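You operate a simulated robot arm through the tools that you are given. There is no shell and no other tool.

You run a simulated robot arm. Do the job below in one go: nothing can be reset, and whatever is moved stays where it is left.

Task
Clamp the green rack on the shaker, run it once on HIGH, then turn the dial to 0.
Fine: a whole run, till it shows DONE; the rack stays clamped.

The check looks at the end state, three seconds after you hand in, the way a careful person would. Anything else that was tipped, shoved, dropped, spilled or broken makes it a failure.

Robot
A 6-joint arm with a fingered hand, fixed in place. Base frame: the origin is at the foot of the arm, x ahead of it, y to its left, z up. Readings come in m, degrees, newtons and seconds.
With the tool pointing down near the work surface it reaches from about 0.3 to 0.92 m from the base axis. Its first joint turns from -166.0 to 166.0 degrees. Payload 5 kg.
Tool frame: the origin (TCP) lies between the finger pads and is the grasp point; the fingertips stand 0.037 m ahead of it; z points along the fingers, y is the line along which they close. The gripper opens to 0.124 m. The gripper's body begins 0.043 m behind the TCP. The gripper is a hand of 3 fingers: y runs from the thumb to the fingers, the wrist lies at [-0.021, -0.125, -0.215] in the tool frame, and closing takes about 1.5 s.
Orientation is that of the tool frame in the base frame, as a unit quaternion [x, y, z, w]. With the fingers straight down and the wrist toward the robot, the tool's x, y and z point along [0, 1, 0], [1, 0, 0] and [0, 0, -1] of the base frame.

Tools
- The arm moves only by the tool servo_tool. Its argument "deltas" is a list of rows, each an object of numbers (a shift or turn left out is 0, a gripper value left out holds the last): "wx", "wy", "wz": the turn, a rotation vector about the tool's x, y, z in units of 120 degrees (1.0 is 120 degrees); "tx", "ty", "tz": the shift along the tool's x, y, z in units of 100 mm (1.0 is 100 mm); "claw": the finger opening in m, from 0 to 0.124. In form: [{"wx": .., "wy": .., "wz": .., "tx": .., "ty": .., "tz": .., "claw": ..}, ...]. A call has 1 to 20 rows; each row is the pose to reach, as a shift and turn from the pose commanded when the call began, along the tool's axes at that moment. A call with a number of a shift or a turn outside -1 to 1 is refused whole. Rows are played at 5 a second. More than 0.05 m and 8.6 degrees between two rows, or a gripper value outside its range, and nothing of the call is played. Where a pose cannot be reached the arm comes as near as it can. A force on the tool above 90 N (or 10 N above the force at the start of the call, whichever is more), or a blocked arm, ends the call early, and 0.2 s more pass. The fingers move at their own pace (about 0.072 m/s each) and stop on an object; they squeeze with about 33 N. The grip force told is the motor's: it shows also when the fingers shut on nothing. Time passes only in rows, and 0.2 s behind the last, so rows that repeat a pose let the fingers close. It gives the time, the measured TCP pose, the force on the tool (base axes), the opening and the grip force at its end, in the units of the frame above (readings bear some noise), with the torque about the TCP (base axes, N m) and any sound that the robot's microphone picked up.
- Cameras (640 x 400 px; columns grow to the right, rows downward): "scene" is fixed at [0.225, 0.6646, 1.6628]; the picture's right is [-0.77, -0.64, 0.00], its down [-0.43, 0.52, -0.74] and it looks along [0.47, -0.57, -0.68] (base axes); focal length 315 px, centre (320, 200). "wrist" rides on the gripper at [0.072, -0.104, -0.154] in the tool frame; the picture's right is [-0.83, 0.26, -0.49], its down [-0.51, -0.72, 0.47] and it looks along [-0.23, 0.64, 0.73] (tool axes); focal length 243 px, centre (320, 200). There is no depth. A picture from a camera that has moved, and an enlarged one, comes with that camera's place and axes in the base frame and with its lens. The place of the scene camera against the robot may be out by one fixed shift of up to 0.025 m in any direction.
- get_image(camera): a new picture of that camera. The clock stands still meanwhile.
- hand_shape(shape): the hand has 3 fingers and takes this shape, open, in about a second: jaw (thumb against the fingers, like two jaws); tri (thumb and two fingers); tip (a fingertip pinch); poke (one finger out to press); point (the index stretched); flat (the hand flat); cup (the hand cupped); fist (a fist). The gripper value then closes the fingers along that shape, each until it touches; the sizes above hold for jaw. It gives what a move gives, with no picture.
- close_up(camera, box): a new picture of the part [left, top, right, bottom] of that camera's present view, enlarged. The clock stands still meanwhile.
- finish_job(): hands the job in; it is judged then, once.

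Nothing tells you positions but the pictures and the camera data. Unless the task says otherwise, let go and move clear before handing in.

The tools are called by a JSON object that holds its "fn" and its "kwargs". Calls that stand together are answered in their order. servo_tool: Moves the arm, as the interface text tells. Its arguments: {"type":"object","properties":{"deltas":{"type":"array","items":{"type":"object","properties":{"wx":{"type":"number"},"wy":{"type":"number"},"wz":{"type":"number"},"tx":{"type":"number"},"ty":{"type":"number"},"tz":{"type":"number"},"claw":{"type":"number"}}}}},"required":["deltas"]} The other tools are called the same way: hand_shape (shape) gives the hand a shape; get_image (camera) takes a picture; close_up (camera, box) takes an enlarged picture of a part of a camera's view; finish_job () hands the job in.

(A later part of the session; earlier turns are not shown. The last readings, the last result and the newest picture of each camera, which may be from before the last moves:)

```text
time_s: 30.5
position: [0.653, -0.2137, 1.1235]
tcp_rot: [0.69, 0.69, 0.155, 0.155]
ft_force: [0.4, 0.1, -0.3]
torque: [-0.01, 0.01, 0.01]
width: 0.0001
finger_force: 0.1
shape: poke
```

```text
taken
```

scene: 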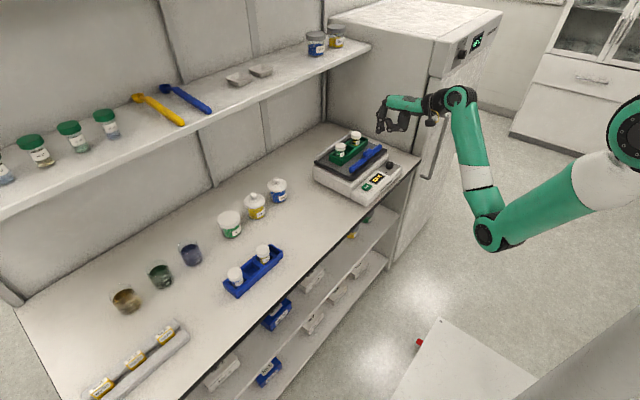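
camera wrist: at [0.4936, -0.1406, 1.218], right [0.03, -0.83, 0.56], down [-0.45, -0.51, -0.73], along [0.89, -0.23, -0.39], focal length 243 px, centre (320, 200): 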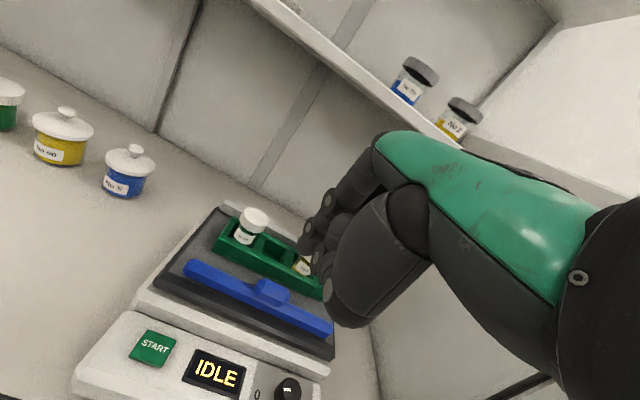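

The tilt is good. I lower along base z in two stages, staying in front of the bar.

{"fn": "servo_tool", "kwargs": {"deltas": [{"ty": -0.11, "tz": 0.24}, {"ty": -0.22, "tz": 0.48}, {"ty": -0.34, "tz": 0.724}]}}

{"fn": "get_image", "kwargs": {"camera": "wrist"}}

{"fn": "close_up", "kwargs": {"camera": "scene", "box": [310, 90, 430, 200]}}

```text
time_s: 31.3
position: [0.6517, -0.214, 1.0418]
tcp_rot: [0.69, 0.69, 0.154, 0.154]
ft_force: [0.4, -0.2, 0.0]
torque: [0.01, -0.04, -0.04]
width: 0.0001
finger_force: 0.2
shape: poke
```

```text
taken
camera wrist: at [0.4918, -0.1413, 1.1371], right [0.03, -0.83, 0.56], down [-0.45, -0.51, -0.73], along [0.89, -0.23, -0.39], focal length 243 px, centre (320, 200)
```

wrist: 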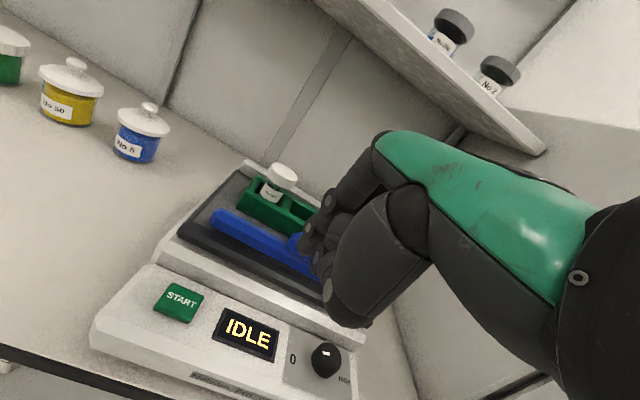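

```text
3.64 times, centred on (370, 145) of scene
camera zoom: at [0.225, 0.6646, 1.6628], right [-0.77, -0.64, 0.0], down [-0.43, 0.52, -0.74], along [0.47, -0.57, -0.68], focal length 1147 px, centre (138, 400)
```

zoom: 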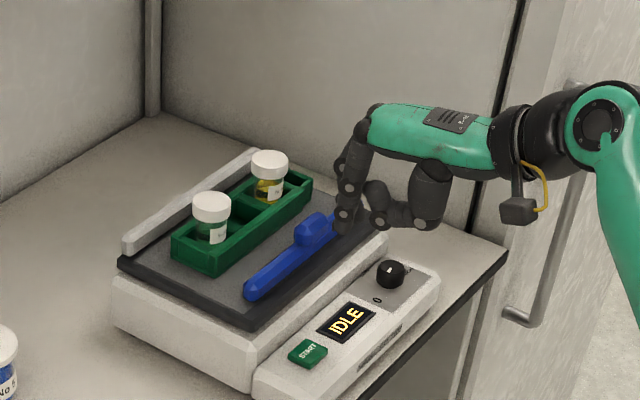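

The tip is in front of the bar's block at about (0.667, −0.217, 1.012). I lower 5 cm more so the tip is at bar height.

{"fn": "servo_tool", "kwargs": {"deltas": [{"ty": -0.08, "tz": 0.17}, {"ty": -0.16, "tz": 0.34}, {"ty": -0.213, "tz": 0.452}]}}

{"fn": "get_image", "kwargs": {"camera": "wrist"}}

{"fn": "close_up", "kwargs": {"camera": "scene", "box": [320, 110, 420, 200]}}

```text
time_s: 32.1
position: [0.6532, -0.2152, 0.9936]
tcp_rot: [0.689, 0.691, 0.153, 0.154]
ft_force: [0.0, 0.1, 0.3]
torque: [0.0, -0.02, 0.01]
width: 0.0
finger_force: 0.1
shape: poke
```

```text
taken
camera wrist: at [0.4927, -0.1417, 1.0873], right [0.03, -0.83, 0.56], down [-0.45, -0.51, -0.73], along [0.89, -0.23, -0.39], focal length 243 px, centre (320, 200)
```

wrist: 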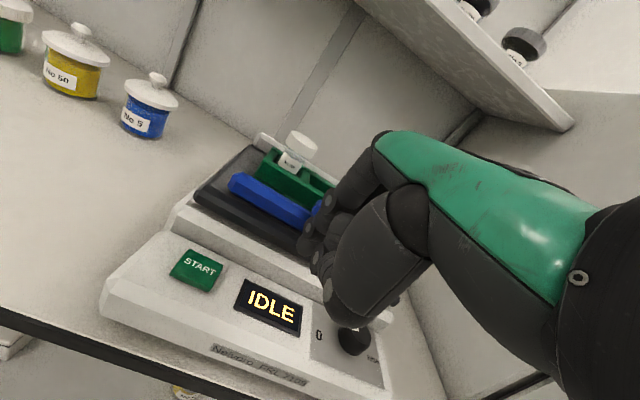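

```text
4.44 times, centred on (370, 155) of scene
camera zoom: at [0.225, 0.6646, 1.6628], right [-0.77, -0.64, 0.0], down [-0.43, 0.52, -0.74], along [0.47, -0.57, -0.68], focal length 1402 px, centre (98, 400)
```

zoom: 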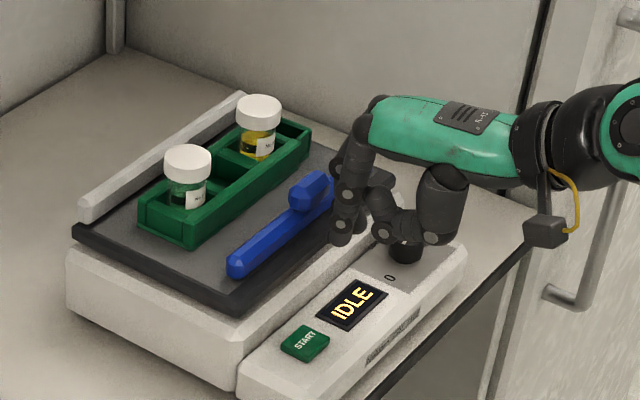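

The fingertip is now in front of the block with the rack behind. I push toward +x in small steps and watch the force.

{"fn": "servo_tool", "kwargs": {"deltas": [{"ty": 0.0905, "tz": 0.0426}, {"ty": 0.181, "tz": 0.0852}]}}

{"fn": "servo_tool", "kwargs": {"deltas": [{"ty": 0.0452, "tz": 0.0213}, {"ty": 0.0905, "tz": 0.0426}]}}

{"fn": "close_up", "kwargs": {"camera": "scene", "box": [320, 110, 420, 200]}}

```text
time_s: 32.7
position: [0.6726, -0.2141, 0.9929]
tcp_rot: [0.69, 0.69, 0.154, 0.154]
ft_force: [-2.3, 1.1, -0.5]
torque: [0.0, -0.03, 0.0]
width: 0.0
finger_force: 0.2
shape: poke
```

```text
time_s: 33.3
position: [0.6831, -0.2157, 0.9942]
tcp_rot: [0.69, 0.69, 0.154, 0.154]
ft_force: [-3.3, 0.1, -0.3]
torque: [0.02, 0.02, 0.01]
width: 0.0001
finger_force: 0.1
shape: poke
```

```text
4.44 times, centred on (370, 155) of scene
camera zoom: at [0.225, 0.6646, 1.6628], right [-0.77, -0.64, 0.0], down [-0.43, 0.52, -0.74], along [0.47, -0.57, -0.68], focal length 1402 px, centre (98, 400)
```

zoom: 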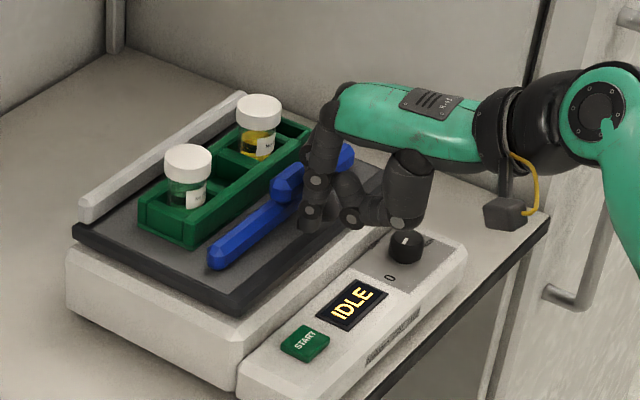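

The bar slides in parallel with about 3 N of friction. I keep pushing toward the rack.

{"fn": "servo_tool", "kwargs": {"deltas": [{"ty": 0.0905, "tz": 0.0426}, {"ty": 0.181, "tz": 0.0852}, {"ty": 0.2262, "tz": 0.1065}]}}

{"fn": "close_up", "kwargs": {"camera": "scene", "box": [320, 110, 420, 200]}}

{"fn": "get_image", "kwargs": {"camera": "wrist"}}

```text
time_s: 34.1
position: [0.7098, -0.2136, 0.9931]
tcp_rot: [0.69, 0.69, 0.155, 0.154]
ft_force: [-3.5, -0.1, 0.6]
torque: [0.0, -0.01, -0.04]
width: 0.0001
finger_force: 0.1
shape: poke
```

```text
4.44 times, centred on (370, 155) of scene
camera zoom: at [0.225, 0.6646, 1.6628], right [-0.77, -0.64, 0.0], down [-0.43, 0.52, -0.74], along [0.47, -0.57, -0.68], focal length 1402 px, centre (98, 400)
```

zoom: 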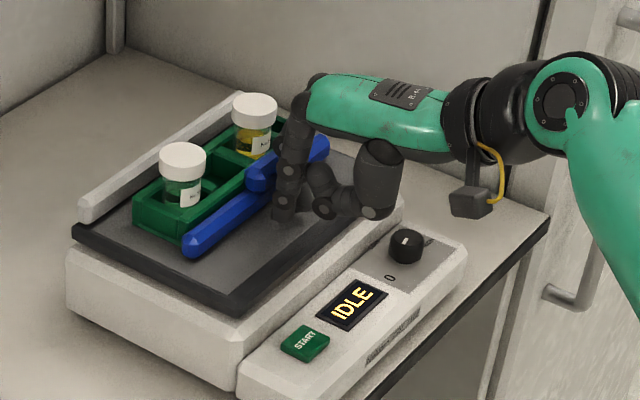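

```text
taken
camera wrist: at [0.5484, -0.1414, 1.0865], right [0.03, -0.83, 0.56], down [-0.45, -0.51, -0.73], along [0.89, -0.23, -0.39], focal length 243 px, centre (320, 200)
```

wrist: 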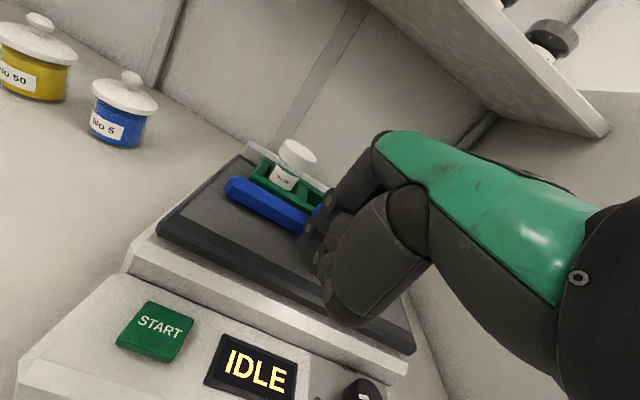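

The bar has met the rack and both are starting to move together, bottles upright. I go on slowly toward the rail.

{"fn": "servo_tool", "kwargs": {"deltas": [{"ty": 0.0452, "tz": 0.0213}, {"ty": 0.0905, "tz": 0.0426}, {"ty": 0.1357, "tz": 0.0639}, {"ty": 0.181, "tz": 0.0852}]}}

{"fn": "close_up", "kwargs": {"camera": "scene", "box": [320, 110, 420, 200]}}

```text
time_s: 35.1
position: [0.7287, -0.2145, 0.9919]
tcp_rot: [0.69, 0.69, 0.154, 0.154]
ft_force: [-2.2, 0.2, -0.4]
torque: [0.01, -0.02, -0.06]
width: 0.0001
finger_force: 0.1
shape: poke
```

```text
4.44 times, centred on (370, 155) of scene
camera zoom: at [0.225, 0.6646, 1.6628], right [-0.77, -0.64, 0.0], down [-0.43, 0.52, -0.74], along [0.47, -0.57, -0.68], focal length 1402 px, centre (98, 400)
```

zoom: 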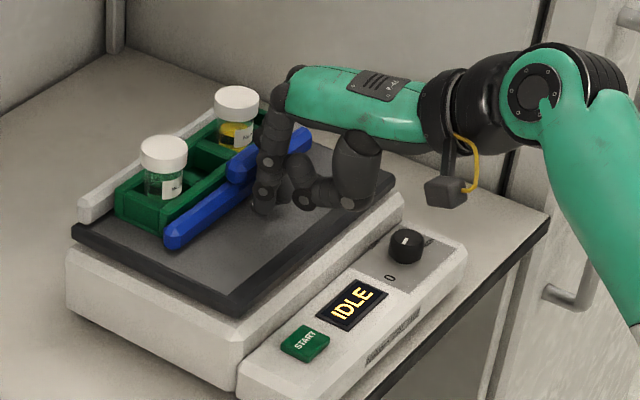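

Only a centimetre or so is left to the rail, so I continue in smaller steps and read the force each time.

{"fn": "servo_tool", "kwargs": {"deltas": [{"ty": 0.0452, "tz": 0.0213}, {"ty": 0.0724, "tz": 0.0341}]}}

{"fn": "servo_tool", "kwargs": {"deltas": [{"ty": 0.0271, "tz": 0.0128}, {"ty": 0.0362, "tz": 0.017}]}}

{"fn": "close_up", "kwargs": {"camera": "scene", "box": [320, 110, 420, 200]}}

```text
time_s: 35.7
position: [0.7353, -0.2151, 0.9937]
tcp_rot: [0.689, 0.69, 0.155, 0.155]
ft_force: [-10.6, 1.3, 4.8]
torque: [-0.06, -0.18, -0.09]
width: 0.0001
finger_force: 0.1
shape: poke
```

```text
time_s: 36.3
position: [0.7395, -0.2134, 0.9943]
tcp_rot: [0.691, 0.689, 0.154, 0.154]
ft_force: [-17.7, 1.4, 11.3]
torque: [-0.13, -0.35, -0.22]
width: 0.0
finger_force: 0.1
shape: poke
```

```text
4.44 times, centred on (370, 155) of scene
camera zoom: at [0.225, 0.6646, 1.6628], right [-0.77, -0.64, 0.0], down [-0.43, 0.52, -0.74], along [0.47, -0.57, -0.68], focal length 1402 px, centre (98, 400)
```

zoom: 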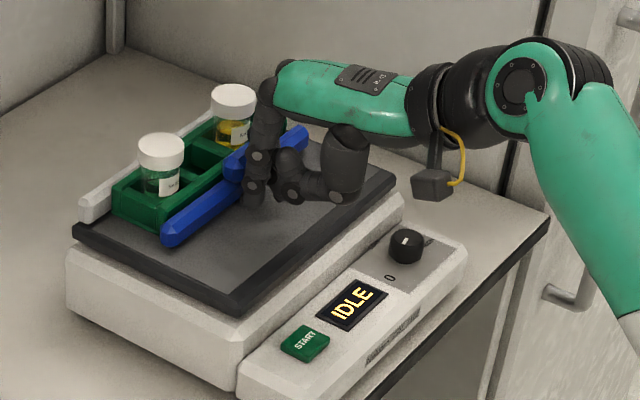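

The force has risen to about 18 N, so the rack seems to be up against the rail. I check the contact from both cameras.

{"fn": "close_up", "kwargs": {"camera": "wrist", "box": [150, 100, 350, 300]}}

{"fn": "close_up", "kwargs": {"camera": "scene", "box": [330, 125, 395, 175]}}

```text
2.00 times, centred on (250, 200) of wrist
camera zoom: at [0.5791, -0.1411, 1.0879], right [0.03, -0.83, 0.56], down [-0.45, -0.51, -0.73], along [0.89, -0.23, -0.39], focal length 485 px, centre (460, 200)
```

zoom: 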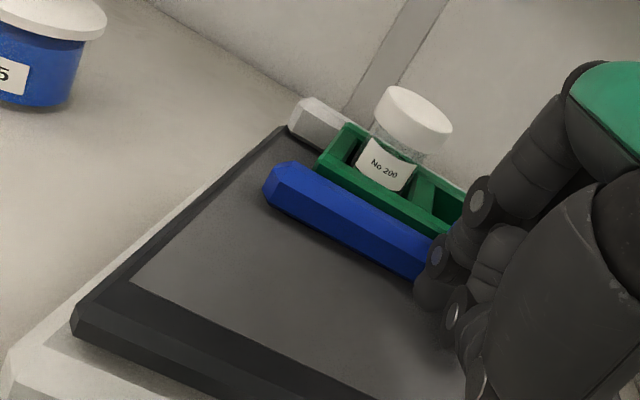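

```text
8.00 times, centred on (362, 150) of scene
camera zoom: at [0.225, 0.6646, 1.6628], right [-0.77, -0.64, 0.0], down [-0.43, 0.52, -0.74], along [0.47, -0.57, -0.68], focal length 2523 px, centre (-20, 600)
```

zoom: 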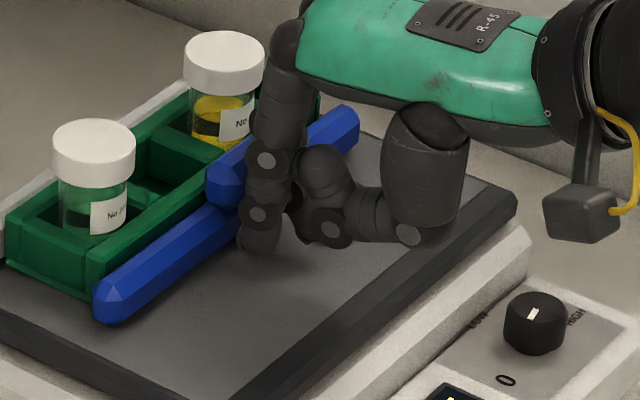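

The bar is tight on the rack and the rack is on the rail. I give it a last 2 mm of push, then back off and inspect whether everything stays.

{"fn": "servo_tool", "kwargs": {"deltas": [{"ty": 0.0181, "tz": 0.0085}, {"ty": 0.0181, "tz": 0.0085}]}}

{"fn": "servo_tool", "kwargs": {"deltas": [{"ty": -0.0905, "tz": -0.0426}, {"ty": -0.2715, "tz": -0.1278}, {"ty": -0.4524, "tz": -0.213}]}}

{"fn": "close_up", "kwargs": {"camera": "scene", "box": [320, 110, 420, 200]}}

{"fn": "get_image", "kwargs": {"camera": "wrist"}}

```text
time_s: 36.9
position: [0.7406, -0.2142, 0.994]
tcp_rot: [0.69, 0.689, 0.155, 0.155]
ft_force: [-21.5, 1.3, 15.3]
torque: [-0.2, -0.45, -0.21]
width: 0.0
finger_force: 0.1
shape: poke
```

```text
time_s: 37.7
position: [0.6917, -0.2134, 0.993]
tcp_rot: [0.689, 0.691, 0.154, 0.154]
ft_force: [0.7, -0.9, -1.1]
torque: [0.02, -0.04, -0.03]
width: 0.0001
finger_force: 0.0
shape: poke
```

```text
4.44 times, centred on (370, 155) of scene
camera zoom: at [0.225, 0.6646, 1.6628], right [-0.77, -0.64, 0.0], down [-0.43, 0.52, -0.74], along [0.47, -0.57, -0.68], focal length 1402 px, centre (98, 400)
```

zoom: 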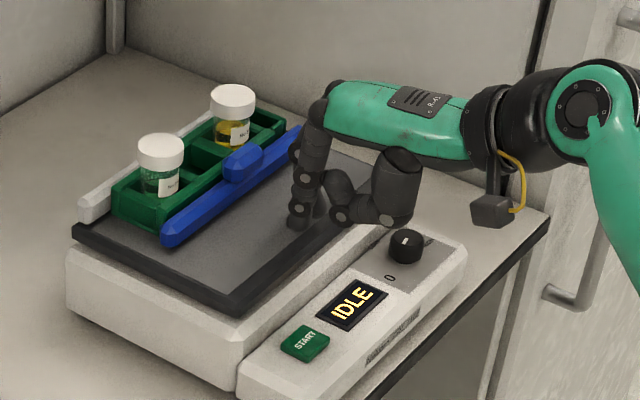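

```text
taken
camera wrist: at [0.5317, -0.1407, 1.0868], right [0.03, -0.83, 0.56], down [-0.45, -0.51, -0.73], along [0.89, -0.23, -0.39], focal length 243 px, centre (320, 200)
```

wrist: 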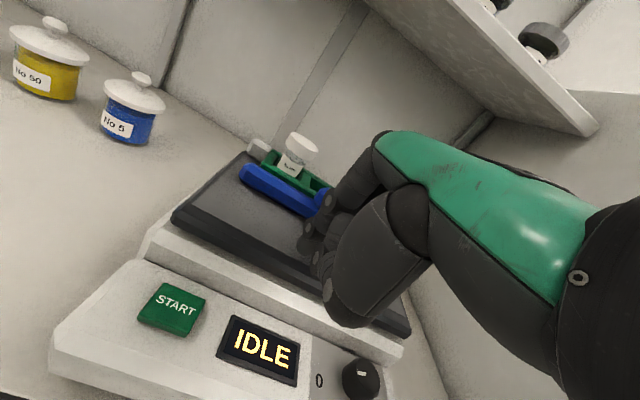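

The clamp holds after I backed off: rack tight between bar and rail, bottles upright, display IDLE. Next is the dial, so I rise clear and try the fingertip pinch shape while still high up.

{"fn": "servo_tool", "kwargs": {"deltas": [{"ty": 0.1, "tz": -0.3}, {"ty": 0.2, "tz": -0.6}, {"ty": 0.35, "tz": -0.95}]}}

{"fn": "servo_tool", "kwargs": {"deltas": [{"tx": -0.3}, {"tx": -0.6}, {"tx": -0.78}]}}

{"fn": "hand_shape", "kwargs": {"shape": "tip"}}

{"fn": "get_image", "kwargs": {"camera": "wrist"}}

{"fn": "close_up", "kwargs": {"camera": "scene", "box": [340, 60, 460, 190]}}

```text
time_s: 38.5
position: [0.683, -0.2138, 1.092]
tcp_rot: [0.69, 0.69, 0.155, 0.154]
ft_force: [-0.5, 0.6, -0.1]
torque: [-0.01, 0.01, 0.0]
width: 0.0003
finger_force: 0.0
shape: poke
```

```text
time_s: 39.3
position: [0.6823, -0.2916, 1.0937]
tcp_rot: [0.691, 0.689, 0.153, 0.155]
ft_force: [-1.1, 0.6, 0.5]
torque: [0.0, -0.02, -0.03]
width: 0.0002
finger_force: 0.0
shape: poke
```

```text
time_s: 40.2
position: [0.6823, -0.2918, 1.094]
tcp_rot: [0.69, 0.69, 0.153, 0.154]
ft_force: [1.1, 0.3, 0.0]
torque: [0.0, 0.03, 0.0]
width: 0.1237
finger_force: 0.1
shape: tip
```

```text
taken
camera wrist: at [0.5229, -0.2184, 1.1879], right [0.03, -0.83, 0.56], down [-0.45, -0.51, -0.73], along [0.89, -0.23, -0.39], focal length 243 px, centre (320, 200)
```

wrist: 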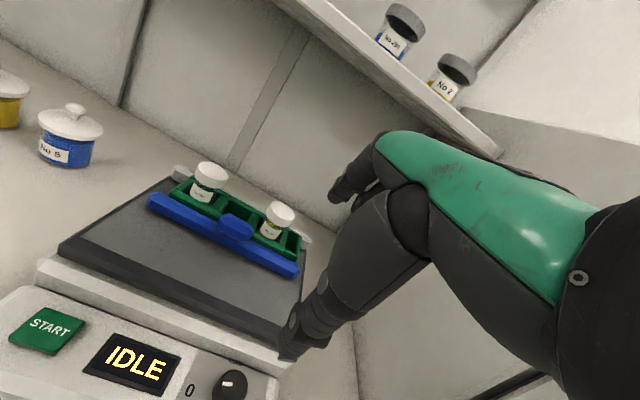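

```text
3.08 times, centred on (400, 125) of scene
camera zoom: at [0.225, 0.6646, 1.6628], right [-0.77, -0.64, 0.0], down [-0.43, 0.52, -0.74], along [0.47, -0.57, -0.68], focal length 970 px, centre (74, 431)
```

zoom: 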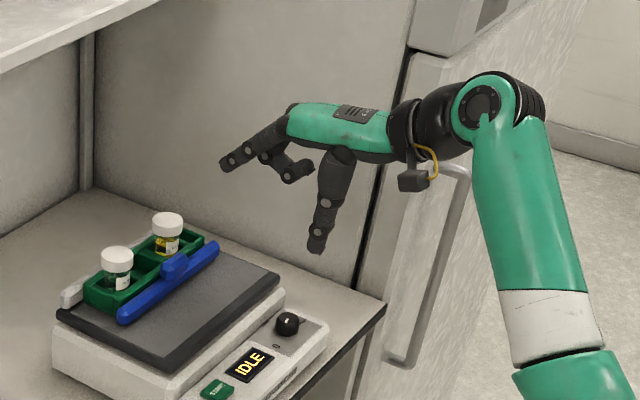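

The tip shape uses index against thumb with the middle finger curled. I close it to about 0.045 m here to see where the tips meet and how far the finger bulges.

{"fn": "servo_tool", "kwargs": {"deltas": [{"claw": 0.1}, {"claw": 0.08}, {"claw": 0.06}, {"claw": 0.045}, {"claw": 0.045}, {"claw": 0.045}, {"claw": 0.045}]}}

{"fn": "get_image", "kwargs": {"camera": "wrist"}}

{"fn": "close_up", "kwargs": {"camera": "scene", "box": [370, 80, 440, 150]}}

{"fn": "close_up", "kwargs": {"camera": "wrist", "box": [260, 130, 440, 370]}}

```text
time_s: 41.8
position: [0.6817, -0.292, 1.094]
tcp_rot: [0.69, 0.69, 0.154, 0.155]
ft_force: [0.0, 0.1, 0.6]
torque: [0.0, -0.02, 0.0]
width: 0.0458
finger_force: 0.1
shape: tip
```

```text
taken
camera wrist: at [0.5229, -0.2186, 1.1879], right [0.03, -0.83, 0.56], down [-0.45, -0.51, -0.73], along [0.89, -0.23, -0.39], focal length 243 px, centre (320, 200)
```

wrist: 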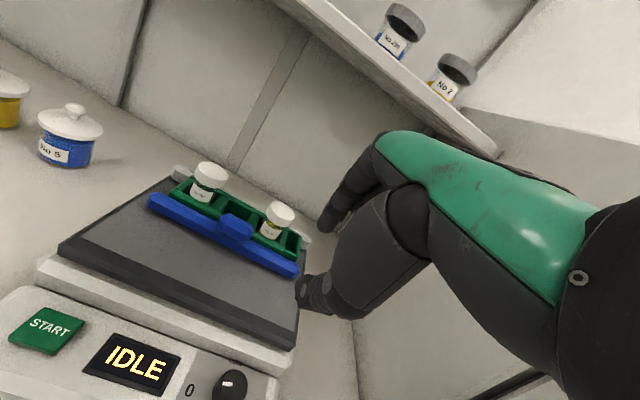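

```text
5.71 times, centred on (405, 115) of scene
camera zoom: at [0.225, 0.6646, 1.6628], right [-0.77, -0.64, 0.0], down [-0.43, 0.52, -0.74], along [0.47, -0.57, -0.68], focal length 1802 px, centre (-166, 686)
```

zoom: 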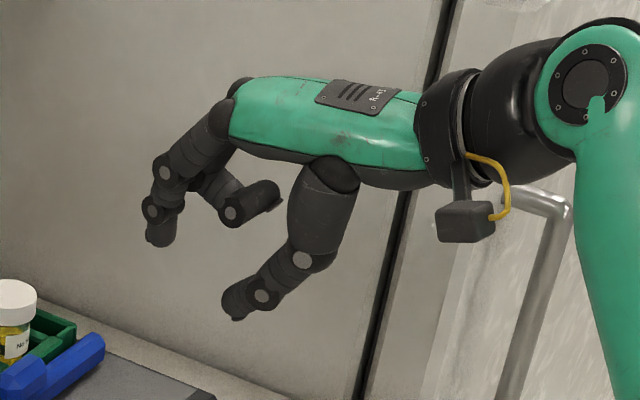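

```text
1.67 times, centred on (350, 250) of wrist
camera zoom: at [0.5229, -0.2186, 1.1879], right [0.03, -0.83, 0.56], down [-0.45, -0.51, -0.73], along [0.89, -0.23, -0.39], focal length 404 px, centre (270, 117)
```

zoom: 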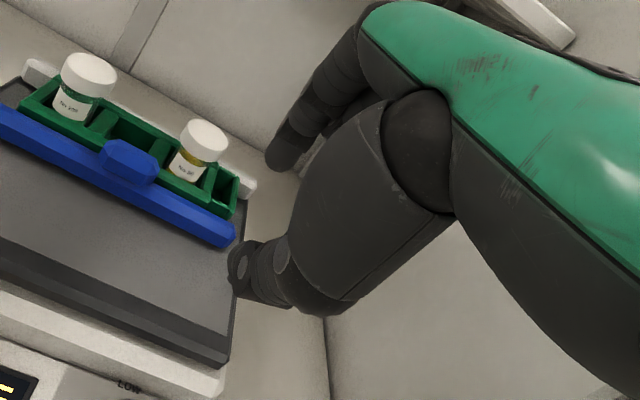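

In this shape the index bulges outward above its tip, and the tray edge (x≈0.69) is close behind the knob. I will therefore straighten the hand and yaw it clockwise, so the pinch line runs more along y with the wrist over the panel. I try that at height first.

{"fn": "servo_tool", "kwargs": {"deltas": [{"ty": -0.1, "tz": -0.05, "wx": 0.07}, {"ty": -0.2, "tz": -0.1, "wx": 0.14}, {"ty": -0.317, "tz": -0.149, "wx": 0.21}, {"ty": -0.317, "tz": -0.149, "wx": 0.21}]}}

{"fn": "servo_tool", "kwargs": {"deltas": [{"wz": 0.07}, {"wz": 0.14}, {"wz": 0.21}, {"wz": 0.28}, {"wz": 0.35}, {"wz": 0.42}]}}

{"fn": "get_image", "kwargs": {"camera": "scene"}}

{"fn": "get_image", "kwargs": {"camera": "wrist"}}

```text
time_s: 42.8
position: [0.6478, -0.2928, 1.0936]
tcp_rot: [0.708, 0.707, 0.0, 0.0]
ft_force: [-0.1, 0.7, -0.1]
torque: [0.04, 0.01, -0.03]
width: 0.0456
finger_force: 0.1
shape: tip
```

```text
time_s: 44.2
position: [0.6477, -0.2917, 1.0944]
tcp_rot: [0.941, 0.338, 0.0, 0.001]
ft_force: [0.3, -0.5, 0.9]
torque: [0.0, 0.01, -0.04]
width: 0.0456
finger_force: 0.0
shape: tip
```

```text
taken
```

scene: 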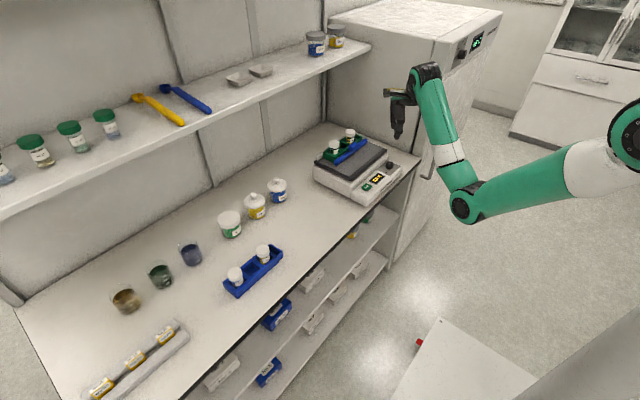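

```text
taken
camera wrist: at [0.6374, -0.1653, 1.2471], right [-0.48, -0.73, 0.49], down [-0.85, 0.23, -0.47], along [0.23, -0.64, -0.73], focal length 243 px, centre (320, 200)
```

wrist: 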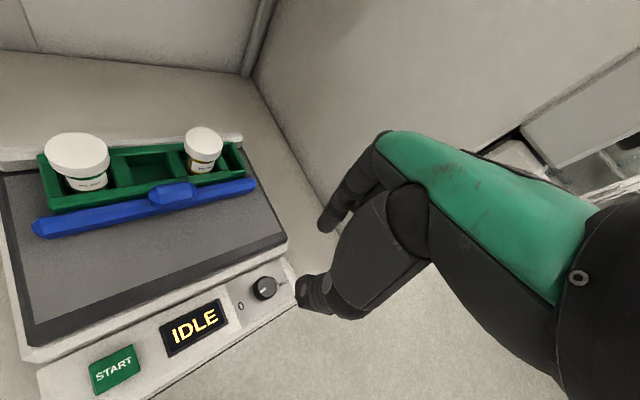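

The yaw works at height. I enlarge the view to refine the knob position and its height.

{"fn": "close_up", "kwargs": {"camera": "wrist", "box": [220, 230, 350, 350]}}

{"fn": "close_up", "kwargs": {"camera": "scene", "box": [370, 80, 430, 190]}}

```text
3.33 times, centred on (285, 290) of wrist
camera zoom: at [0.6374, -0.1653, 1.2471], right [-0.48, -0.73, 0.49], down [-0.85, 0.23, -0.47], along [0.23, -0.64, -0.73], focal length 809 px, centre (437, -100)
```

zoom: 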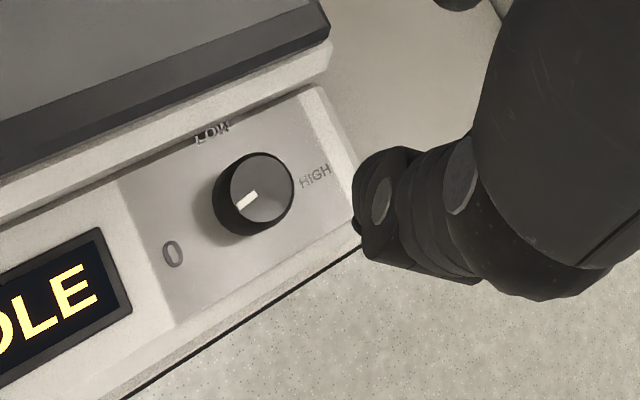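

```text
3.64 times, centred on (400, 135) of scene
camera zoom: at [0.225, 0.6646, 1.6628], right [-0.77, -0.64, 0.0], down [-0.43, 0.52, -0.74], along [0.47, -0.57, -0.68], focal length 1147 px, centre (29, 436)
```

zoom: 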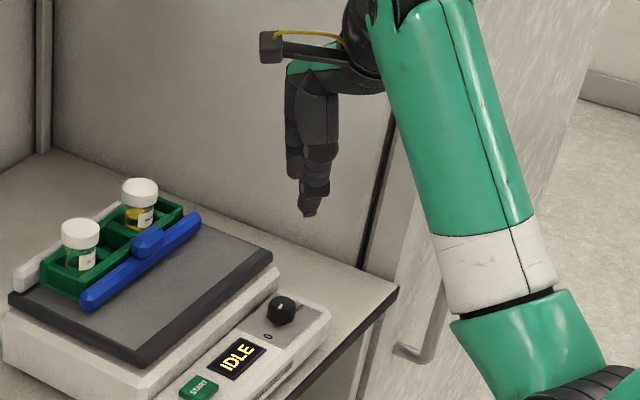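

The knob is at about (0.6475, −0.293), base z≈0.903 and top z≈0.923. I yaw another 10° to about −60°, which keeps the index clear of the tray corner, open to 0.058, and come down partway over it.

{"fn": "servo_tool", "kwargs": {"deltas": [{"wz": 0.04, "tx": -0.01, "ty": 0.009, "claw": 0.052}, {"wz": 0.08, "tx": -0.01, "ty": 0.009, "claw": 0.058}, {"wz": 0.08, "tx": -0.01, "ty": 0.009, "tz": 0.3, "claw": 0.058}, {"wz": 0.08, "tx": -0.01, "ty": 0.009, "tz": 0.6, "claw": 0.058}, {"wz": 0.08, "tx": -0.01, "ty": 0.009, "tz": 0.9, "claw": 0.058}]}}

{"fn": "get_image", "kwargs": {"camera": "wrist"}}

{"fn": "close_up", "kwargs": {"camera": "scene", "box": [360, 100, 430, 200]}}

```text
time_s: 45.4
position: [0.6488, -0.2927, 1.0038]
tcp_rot: [0.966, 0.259, 0.001, 0.0]
ft_force: [-0.7, -0.7, -0.3]
torque: [0.02, 0.0, 0.02]
width: 0.0579
finger_force: 0.1
shape: tip
```

```text
taken
camera wrist: at [0.6594, -0.1648, 1.156], right [-0.59, -0.64, 0.49], down [-0.8, 0.37, -0.47], along [0.12, -0.67, -0.73], focal length 243 px, centre (320, 200)
```

wrist: 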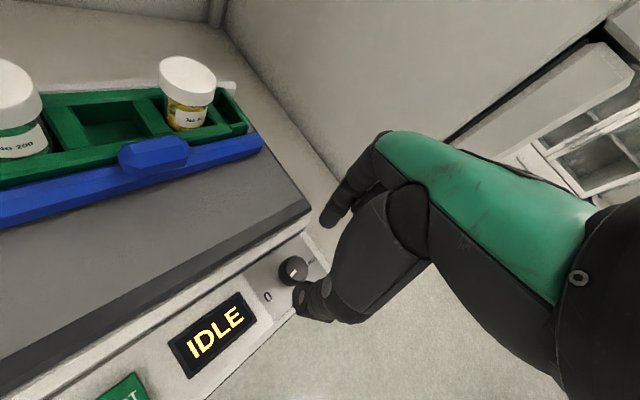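

```text
4.00 times, centred on (395, 150) of scene
camera zoom: at [0.225, 0.6646, 1.6628], right [-0.77, -0.64, 0.0], down [-0.43, 0.52, -0.74], along [0.47, -0.57, -0.68], focal length 1262 px, centre (20, 400)
```

zoom: 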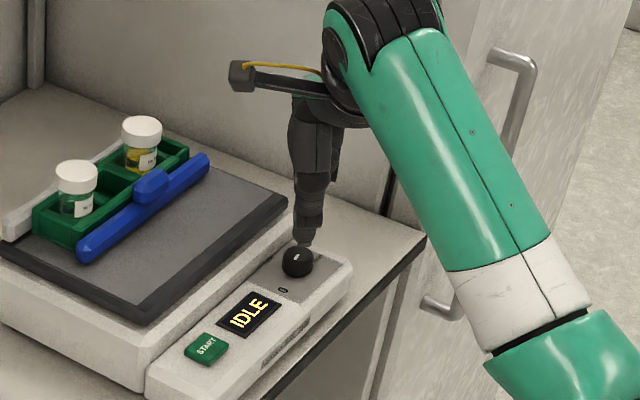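

The hand is aligned above the knob. I enlarge the wrist view to check lateral alignment before descending around it.

{"fn": "close_up", "kwargs": {"camera": "wrist", "box": [240, 180, 380, 340]}}

```text
2.50 times, centred on (310, 260) of wrist
camera zoom: at [0.6594, -0.1648, 1.156], right [-0.59, -0.64, 0.49], down [-0.8, 0.37, -0.47], along [0.12, -0.67, -0.73], focal length 606 px, centre (345, 50)
```

zoom: 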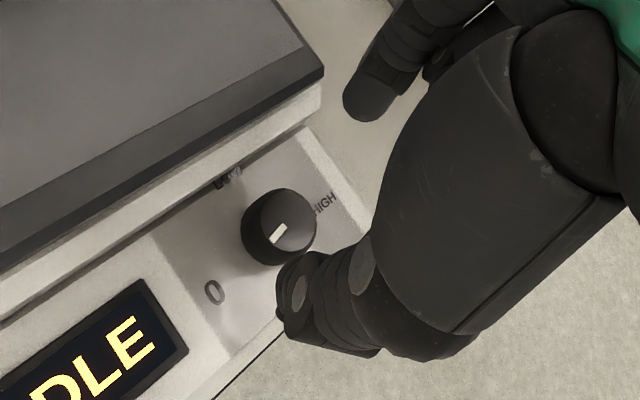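

Index and thumb tips straddle the knob along the pinch line. I descend around it to tip height of about 0.907, watching the force.

{"fn": "servo_tool", "kwargs": {"deltas": [{"tx": 0.02, "tz": 0.2}, {"tx": 0.02, "tz": 0.38}, {"tx": 0.02, "tz": 0.5}, {"tx": 0.02, "tz": 0.58}]}}

{"fn": "get_image", "kwargs": {"camera": "wrist"}}

{"fn": "close_up", "kwargs": {"camera": "scene", "box": [360, 120, 430, 200]}}

{"fn": "close_up", "kwargs": {"camera": "wrist", "box": [240, 180, 380, 340]}}

```text
time_s: 46.4
position: [0.6484, -0.2918, 0.9448]
tcp_rot: [0.966, 0.259, -0.001, 0.0]
ft_force: [-2.6, -0.4, 2.1]
torque: [-0.08, -0.04, -0.09]
width: 0.0571
finger_force: 0.1
shape: tip
```

```text
taken
camera wrist: at [0.659, -0.1643, 1.0983], right [-0.59, -0.64, 0.49], down [-0.8, 0.37, -0.47], along [0.12, -0.67, -0.73], focal length 243 px, centre (320, 200)
```

wrist: 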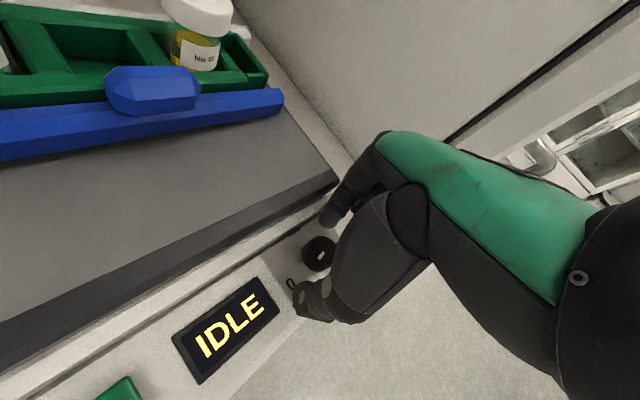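

```text
5.00 times, centred on (395, 160) of scene
camera zoom: at [0.225, 0.6646, 1.6628], right [-0.77, -0.64, 0.0], down [-0.43, 0.52, -0.74], along [0.47, -0.57, -0.68], focal length 1577 px, centre (-55, 400)
```

zoom: 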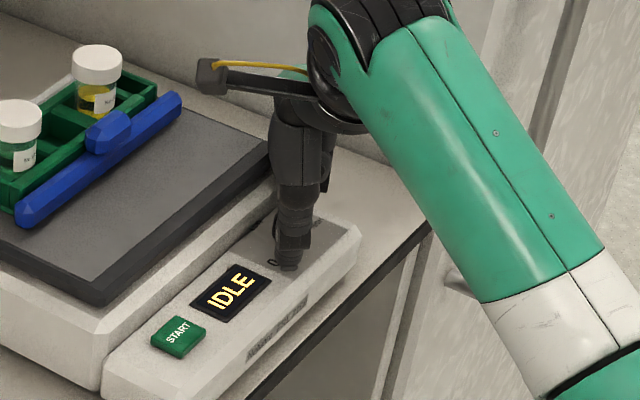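

```text
2.50 times, centred on (310, 260) of wrist
camera zoom: at [0.659, -0.1643, 1.0983], right [-0.59, -0.64, 0.49], down [-0.8, 0.37, -0.47], along [0.12, -0.67, -0.73], focal length 606 px, centre (345, 50)
```

zoom: 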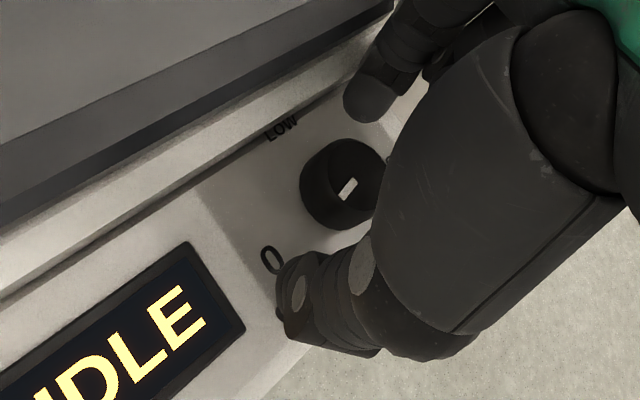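

A small contact force of about 3 N shows the index brushing the housing corner. I yaw 8° more, away from it, and read the force again before closing.

{"fn": "servo_tool", "kwargs": {"deltas": [{"wz": 0.035}, {"wz": 0.067}]}}

{"fn": "close_up", "kwargs": {"camera": "wrist", "box": [240, 180, 380, 340]}}

```text
time_s: 47.0
position: [0.6482, -0.2923, 0.9461]
tcp_rot: [0.982, 0.189, 0.0, -0.001]
ft_force: [-0.4, 0.6, 0.1]
torque: [0.0, -0.01, -0.01]
width: 0.0574
finger_force: 0.1
shape: tip
```

```text
2.50 times, centred on (310, 260) of wrist
camera zoom: at [0.6766, -0.1673, 1.0983], right [-0.67, -0.55, 0.49], down [-0.74, 0.48, -0.47], along [0.02, -0.68, -0.73], focal length 606 px, centre (345, 50)
```

zoom: 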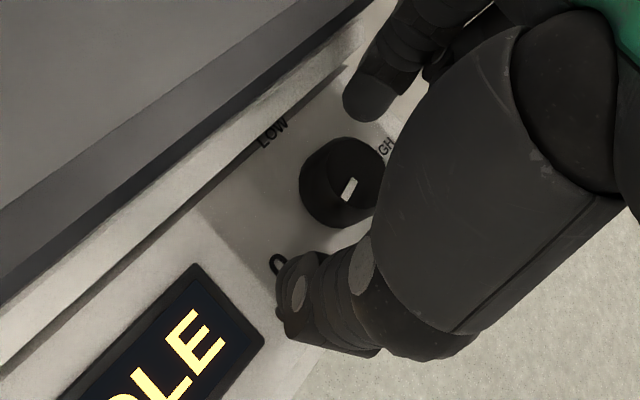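

The force is gone and the pinch line passes through the knob centre. I lower 3 mm more and close on the knob.

{"fn": "servo_tool", "kwargs": {"deltas": [{"tz": 0.03}, {"tz": 0.03, "claw": 0.05}, {"tz": 0.03, "claw": 0.042}, {"tz": 0.03, "claw": 0.035}, {"tz": 0.03, "claw": 0.028}, {"tz": 0.03, "claw": 0.02}, {"tz": 0.03, "claw": 0.02}, {"tz": 0.03, "claw": 0.02}]}}

{"fn": "close_up", "kwargs": {"camera": "wrist", "box": [240, 180, 380, 340]}}

{"fn": "close_up", "kwargs": {"camera": "scene", "box": [360, 120, 430, 200]}}

```text
time_s: 48.8
position: [0.6492, -0.2913, 0.9428]
tcp_rot: [0.982, 0.191, 0.0, 0.0]
ft_force: [2.6, -1.8, -1.2]
torque: [-0.13, -0.09, -0.04]
width: 0.0221
finger_force: 33.0
shape: tip
```

```text
2.50 times, centred on (310, 260) of wrist
camera zoom: at [0.677, -0.1674, 1.0952], right [-0.67, -0.55, 0.49], down [-0.74, 0.48, -0.47], along [0.02, -0.68, -0.73], focal length 606 px, centre (345, 50)
```

zoom: 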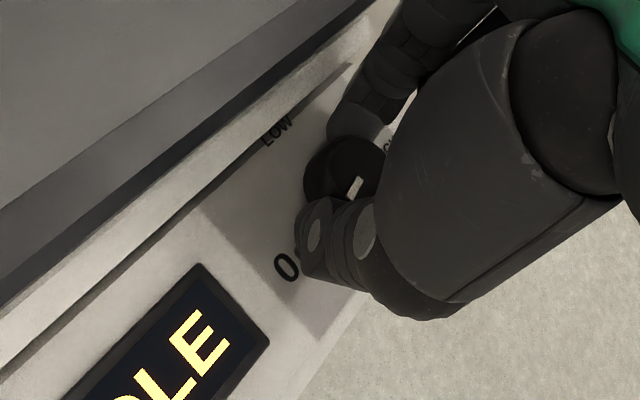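

```text
5.00 times, centred on (395, 160) of scene
camera zoom: at [0.225, 0.6646, 1.6628], right [-0.77, -0.64, 0.0], down [-0.43, 0.52, -0.74], along [0.47, -0.57, -0.68], focal length 1577 px, centre (-55, 400)
```

zoom: 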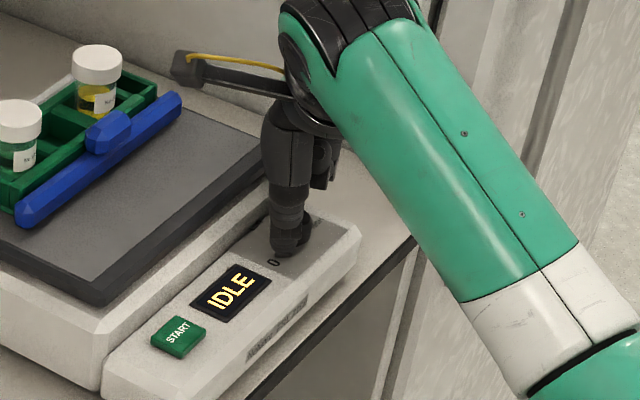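

The fingers hold the knob at 33 N. I turn clockwise about 25° first and look at the pointer.

{"fn": "servo_tool", "kwargs": {"deltas": [{"wz": 0.05}, {"wz": 0.1}, {"wz": 0.15}, {"wz": 0.2}, {"wz": 0.2}]}}

{"fn": "close_up", "kwargs": {"camera": "wrist", "box": [240, 180, 380, 340]}}

{"fn": "get_image", "kwargs": {"camera": "wrist"}}

```text
time_s: 50.0
position: [0.6489, -0.2926, 0.9426]
tcp_rot: [1.0, -0.019, -0.001, 0.0]
ft_force: [8.2, -7.4, -7.6]
torque: [-0.29, -0.22, 0.05]
width: 0.0216
finger_force: 33.2
shape: tip
```

```text
2.50 times, centred on (310, 260) of wrist
camera zoom: at [0.7255, -0.1902, 1.0954], right [-0.84, -0.23, 0.49], down [-0.48, 0.74, -0.47], along [-0.26, -0.63, -0.73], focal length 606 px, centre (345, 50)
```

zoom: 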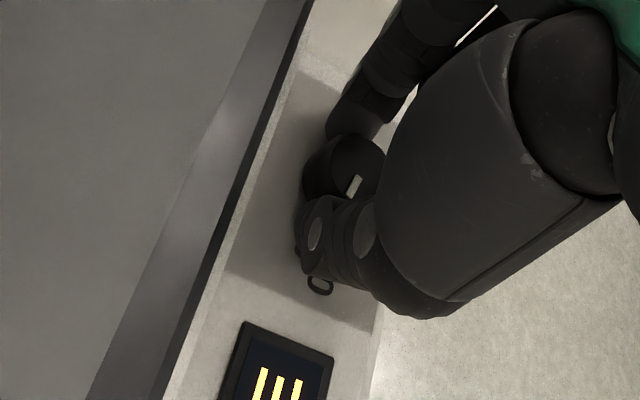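

```text
taken
camera wrist: at [0.7255, -0.1902, 1.0954], right [-0.84, -0.23, 0.49], down [-0.48, 0.74, -0.47], along [-0.26, -0.63, -0.73], focal length 243 px, centre (320, 200)
```

wrist: 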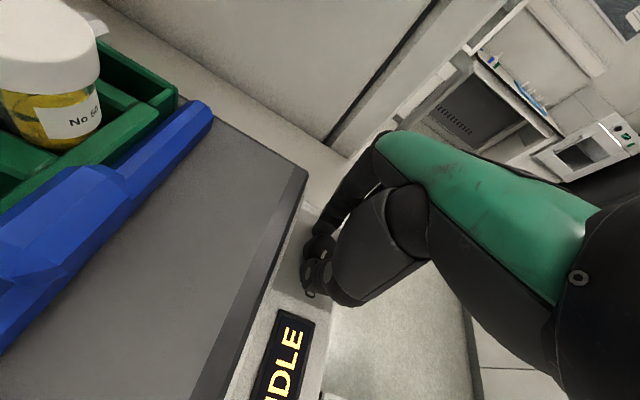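

The pointer keeps its place relative to the hand, so the knob turns with it. I continue clockwise another 36°.

{"fn": "servo_tool", "kwargs": {"deltas": [{"wz": 0.05}, {"wz": 0.1}, {"wz": 0.15}, {"wz": 0.2}, {"wz": 0.25}, {"wz": 0.3}, {"wz": 0.3}]}}

{"fn": "close_up", "kwargs": {"camera": "wrist", "box": [240, 180, 380, 340]}}

{"fn": "get_image", "kwargs": {"camera": "scene"}}

```text
time_s: 51.6
position: [0.6492, -0.2939, 0.9434]
tcp_rot: [0.945, -0.326, -0.001, 0.0]
ft_force: [4.9, -17.3, -4.4]
torque: [-0.53, -0.08, 0.05]
width: 0.0218
finger_force: 32.8
shape: tip
```

```text
2.50 times, centred on (310, 260) of wrist
camera zoom: at [0.7705, -0.2554, 1.0955], right [-0.81, 0.31, 0.49], down [0.05, 0.88, -0.47], along [-0.58, -0.36, -0.73], focal length 606 px, centre (345, 50)
```

zoom: 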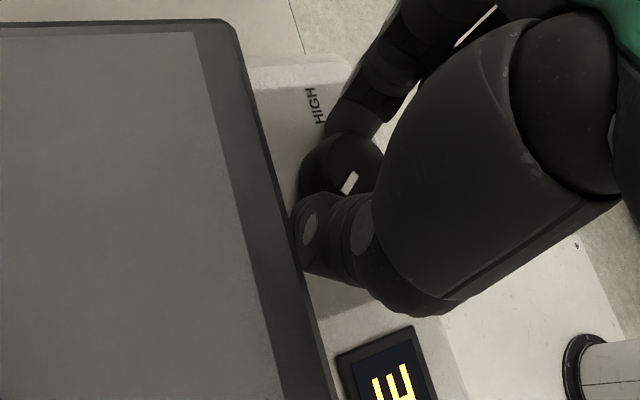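

```text
taken
```

scene: 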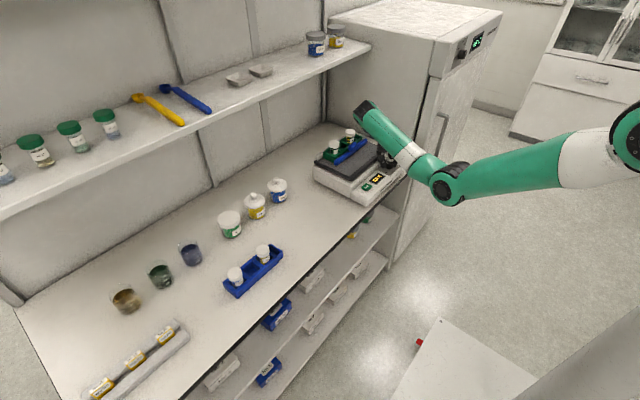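

The knob has followed about 60° of turn in total. I open slightly, since the thumb is near the tray edge, lift clear and look at the dial.

{"fn": "servo_tool", "kwargs": {"deltas": [{"claw": 0.026}, {"claw": 0.03}, {"claw": 0.034}, {"claw": 0.034}]}}

{"fn": "servo_tool", "kwargs": {"deltas": [{"tz": -0.1}, {"tz": -0.25}, {"tz": -0.45}]}}

{"fn": "close_up", "kwargs": {"camera": "wrist", "box": [200, 150, 380, 380]}}

```text
time_s: 52.6
position: [0.6493, -0.2918, 0.9425]
tcp_rot: [0.945, -0.326, 0.0, 0.0]
ft_force: [-1.6, 0.9, 0.0]
torque: [0.0, 0.0, 0.0]
width: 0.0337
finger_force: 0.1
shape: tip
```

```text
time_s: 53.4
position: [0.6596, -0.3029, 0.9752]
tcp_rot: [0.946, -0.324, 0.0, 0.0]
ft_force: [-1.0, -0.1, 1.1]
torque: [0.01, -0.02, 0.0]
width: 0.034
finger_force: 0.0
shape: tip
out of reach, approached as far as the arm can: row 2, 3
```

```text
1.74 times, centred on (290, 265) of wrist
camera zoom: at [0.7812, -0.2651, 1.1281], right [-0.82, 0.3, 0.49], down [0.04, 0.88, -0.47], along [-0.58, -0.36, -0.73], focal length 422 px, centre (372, 87)
```

zoom: 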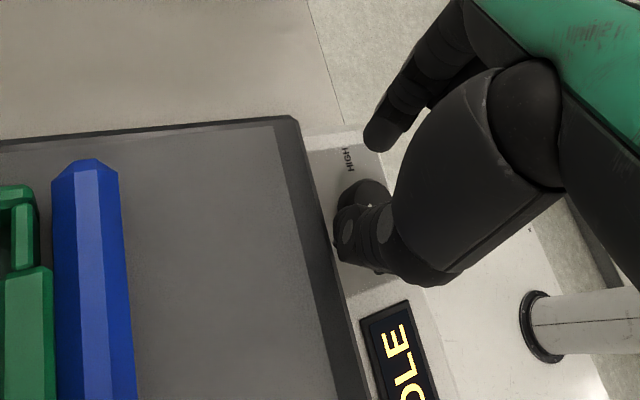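

At this yaw the arm could not rise fully straight, but the tips are above the knob. I swing back counter-clockwise to the start yaw and check the dial pointer.

{"fn": "servo_tool", "kwargs": {"deltas": [{"wz": -0.06}, {"wz": -0.12}, {"wz": -0.18}, {"wz": -0.24}, {"wz": -0.3}, {"wz": -0.36}, {"wz": -0.42}, {"wz": -0.48}, {"wz": -0.5, "claw": 0.05}, {"wz": -0.5, "claw": 0.058}]}}

{"fn": "close_up", "kwargs": {"camera": "wrist", "box": [200, 180, 380, 340]}}

{"fn": "close_up", "kwargs": {"camera": "scene", "box": [310, 120, 430, 210]}}

```text
time_s: 55.6
position: [0.6615, -0.3044, 0.9735]
tcp_rot: [0.982, 0.191, 0.0, 0.0]
ft_force: [-0.1, -0.8, -0.1]
torque: [0.0, -0.04, -0.01]
width: 0.0573
finger_force: 0.1
shape: tip
```

```text
2.50 times, centred on (290, 260) of wrist
camera zoom: at [0.6895, -0.179, 1.1267], right [-0.67, -0.55, 0.49], down [-0.74, 0.48, -0.47], along [0.03, -0.68, -0.73], focal length 606 px, centre (395, 50)
```

zoom: 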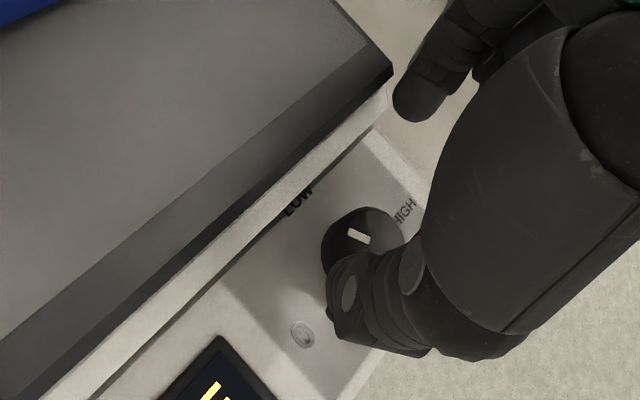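

```text
4.44 times, centred on (370, 165) of scene
camera zoom: at [0.225, 0.6646, 1.6628], right [-0.77, -0.64, 0.0], down [-0.43, 0.52, -0.74], along [0.47, -0.57, -0.68], focal length 1402 px, centre (98, 356)
```

zoom: 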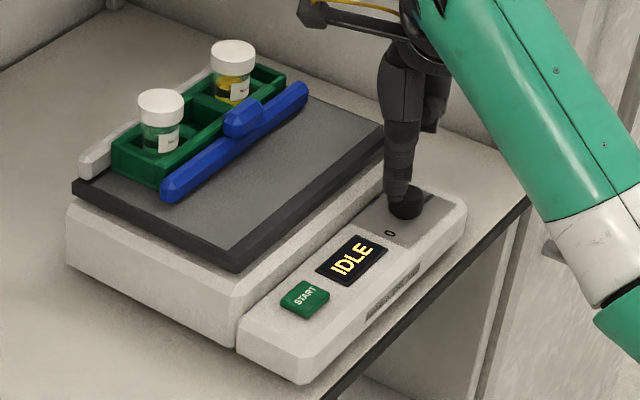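

The dial pointer now points nearly to LOW (about 16° short of it), with the display still IDLE. I recentre over the knob at this yaw, descend again and take a second grip.

{"fn": "servo_tool", "kwargs": {"deltas": [{"tx": -0.077, "ty": -0.143}, {"tx": -0.077, "ty": -0.143, "tz": 0.1}, {"tx": -0.077, "ty": -0.143, "tz": 0.2}, {"tx": -0.077, "ty": -0.143, "tz": 0.3}, {"tx": -0.077, "ty": -0.143, "tz": 0.3}]}}

{"fn": "close_up", "kwargs": {"camera": "wrist", "box": [240, 180, 380, 340]}}

```text
time_s: 56.8
position: [0.6487, -0.293, 0.9441]
tcp_rot: [0.982, 0.191, 0.0, 0.0]
ft_force: [-1.1, 0.7, 0.3]
torque: [0.0, 0.0, -0.02]
width: 0.0576
finger_force: 0.0
shape: tip
```

```text
2.50 times, centred on (310, 260) of wrist
camera zoom: at [0.6763, -0.1689, 1.0968], right [-0.67, -0.55, 0.49], down [-0.74, 0.48, -0.47], along [0.02, -0.68, -0.73], focal length 606 px, centre (345, 50)
```

zoom: 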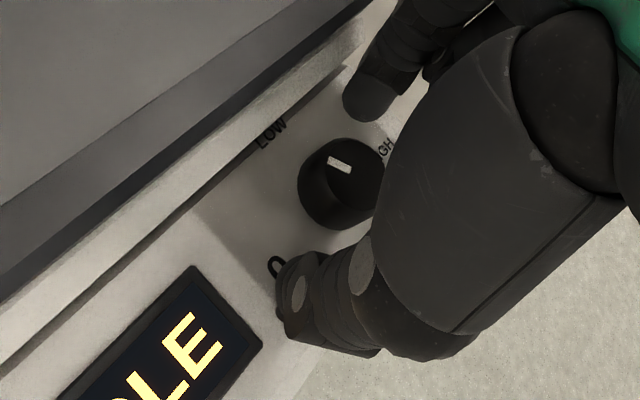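

Forces are near zero and the pointer is clearly visible. I close and turn clockwise by 60° again.

{"fn": "servo_tool", "kwargs": {"deltas": [{"claw": 0.05}, {"claw": 0.042}, {"claw": 0.035}, {"claw": 0.028}, {"claw": 0.02}, {"claw": 0.02}, {"claw": 0.02}]}}

{"fn": "servo_tool", "kwargs": {"deltas": [{"wz": 0.05}, {"wz": 0.1}, {"wz": 0.15}, {"wz": 0.2}, {"wz": 0.25}, {"wz": 0.3}, {"wz": 0.35}, {"wz": 0.4}, {"wz": 0.45}, {"wz": 0.49}, {"wz": 0.49}]}}

{"fn": "close_up", "kwargs": {"camera": "wrist", "box": [240, 180, 380, 340]}}

```text
time_s: 58.4
position: [0.649, -0.2936, 0.9437]
tcp_rot: [0.981, 0.192, 0.0, 0.0]
ft_force: [0.4, 0.5, -1.5]
torque: [-0.04, -0.04, -0.02]
width: 0.0238
finger_force: 32.8
shape: tip
```

```text
time_s: 60.8
position: [0.6497, -0.2948, 0.9431]
tcp_rot: [0.949, -0.316, 0.0, 0.0]
ft_force: [3.2, -13.7, 3.7]
torque: [-0.55, -0.01, 0.09]
width: 0.0237
finger_force: 33.2
shape: tip
```

```text
2.50 times, centred on (310, 260) of wrist
camera zoom: at [0.7692, -0.2531, 1.0967], right [-0.82, 0.29, 0.49], down [0.03, 0.88, -0.47], along [-0.57, -0.37, -0.73], focal length 606 px, centre (345, 50)
```

zoom: 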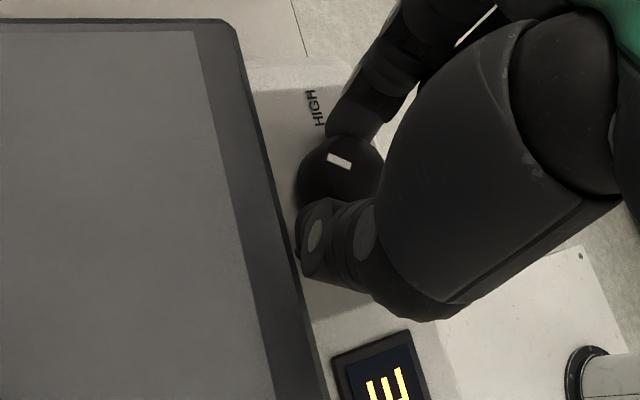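

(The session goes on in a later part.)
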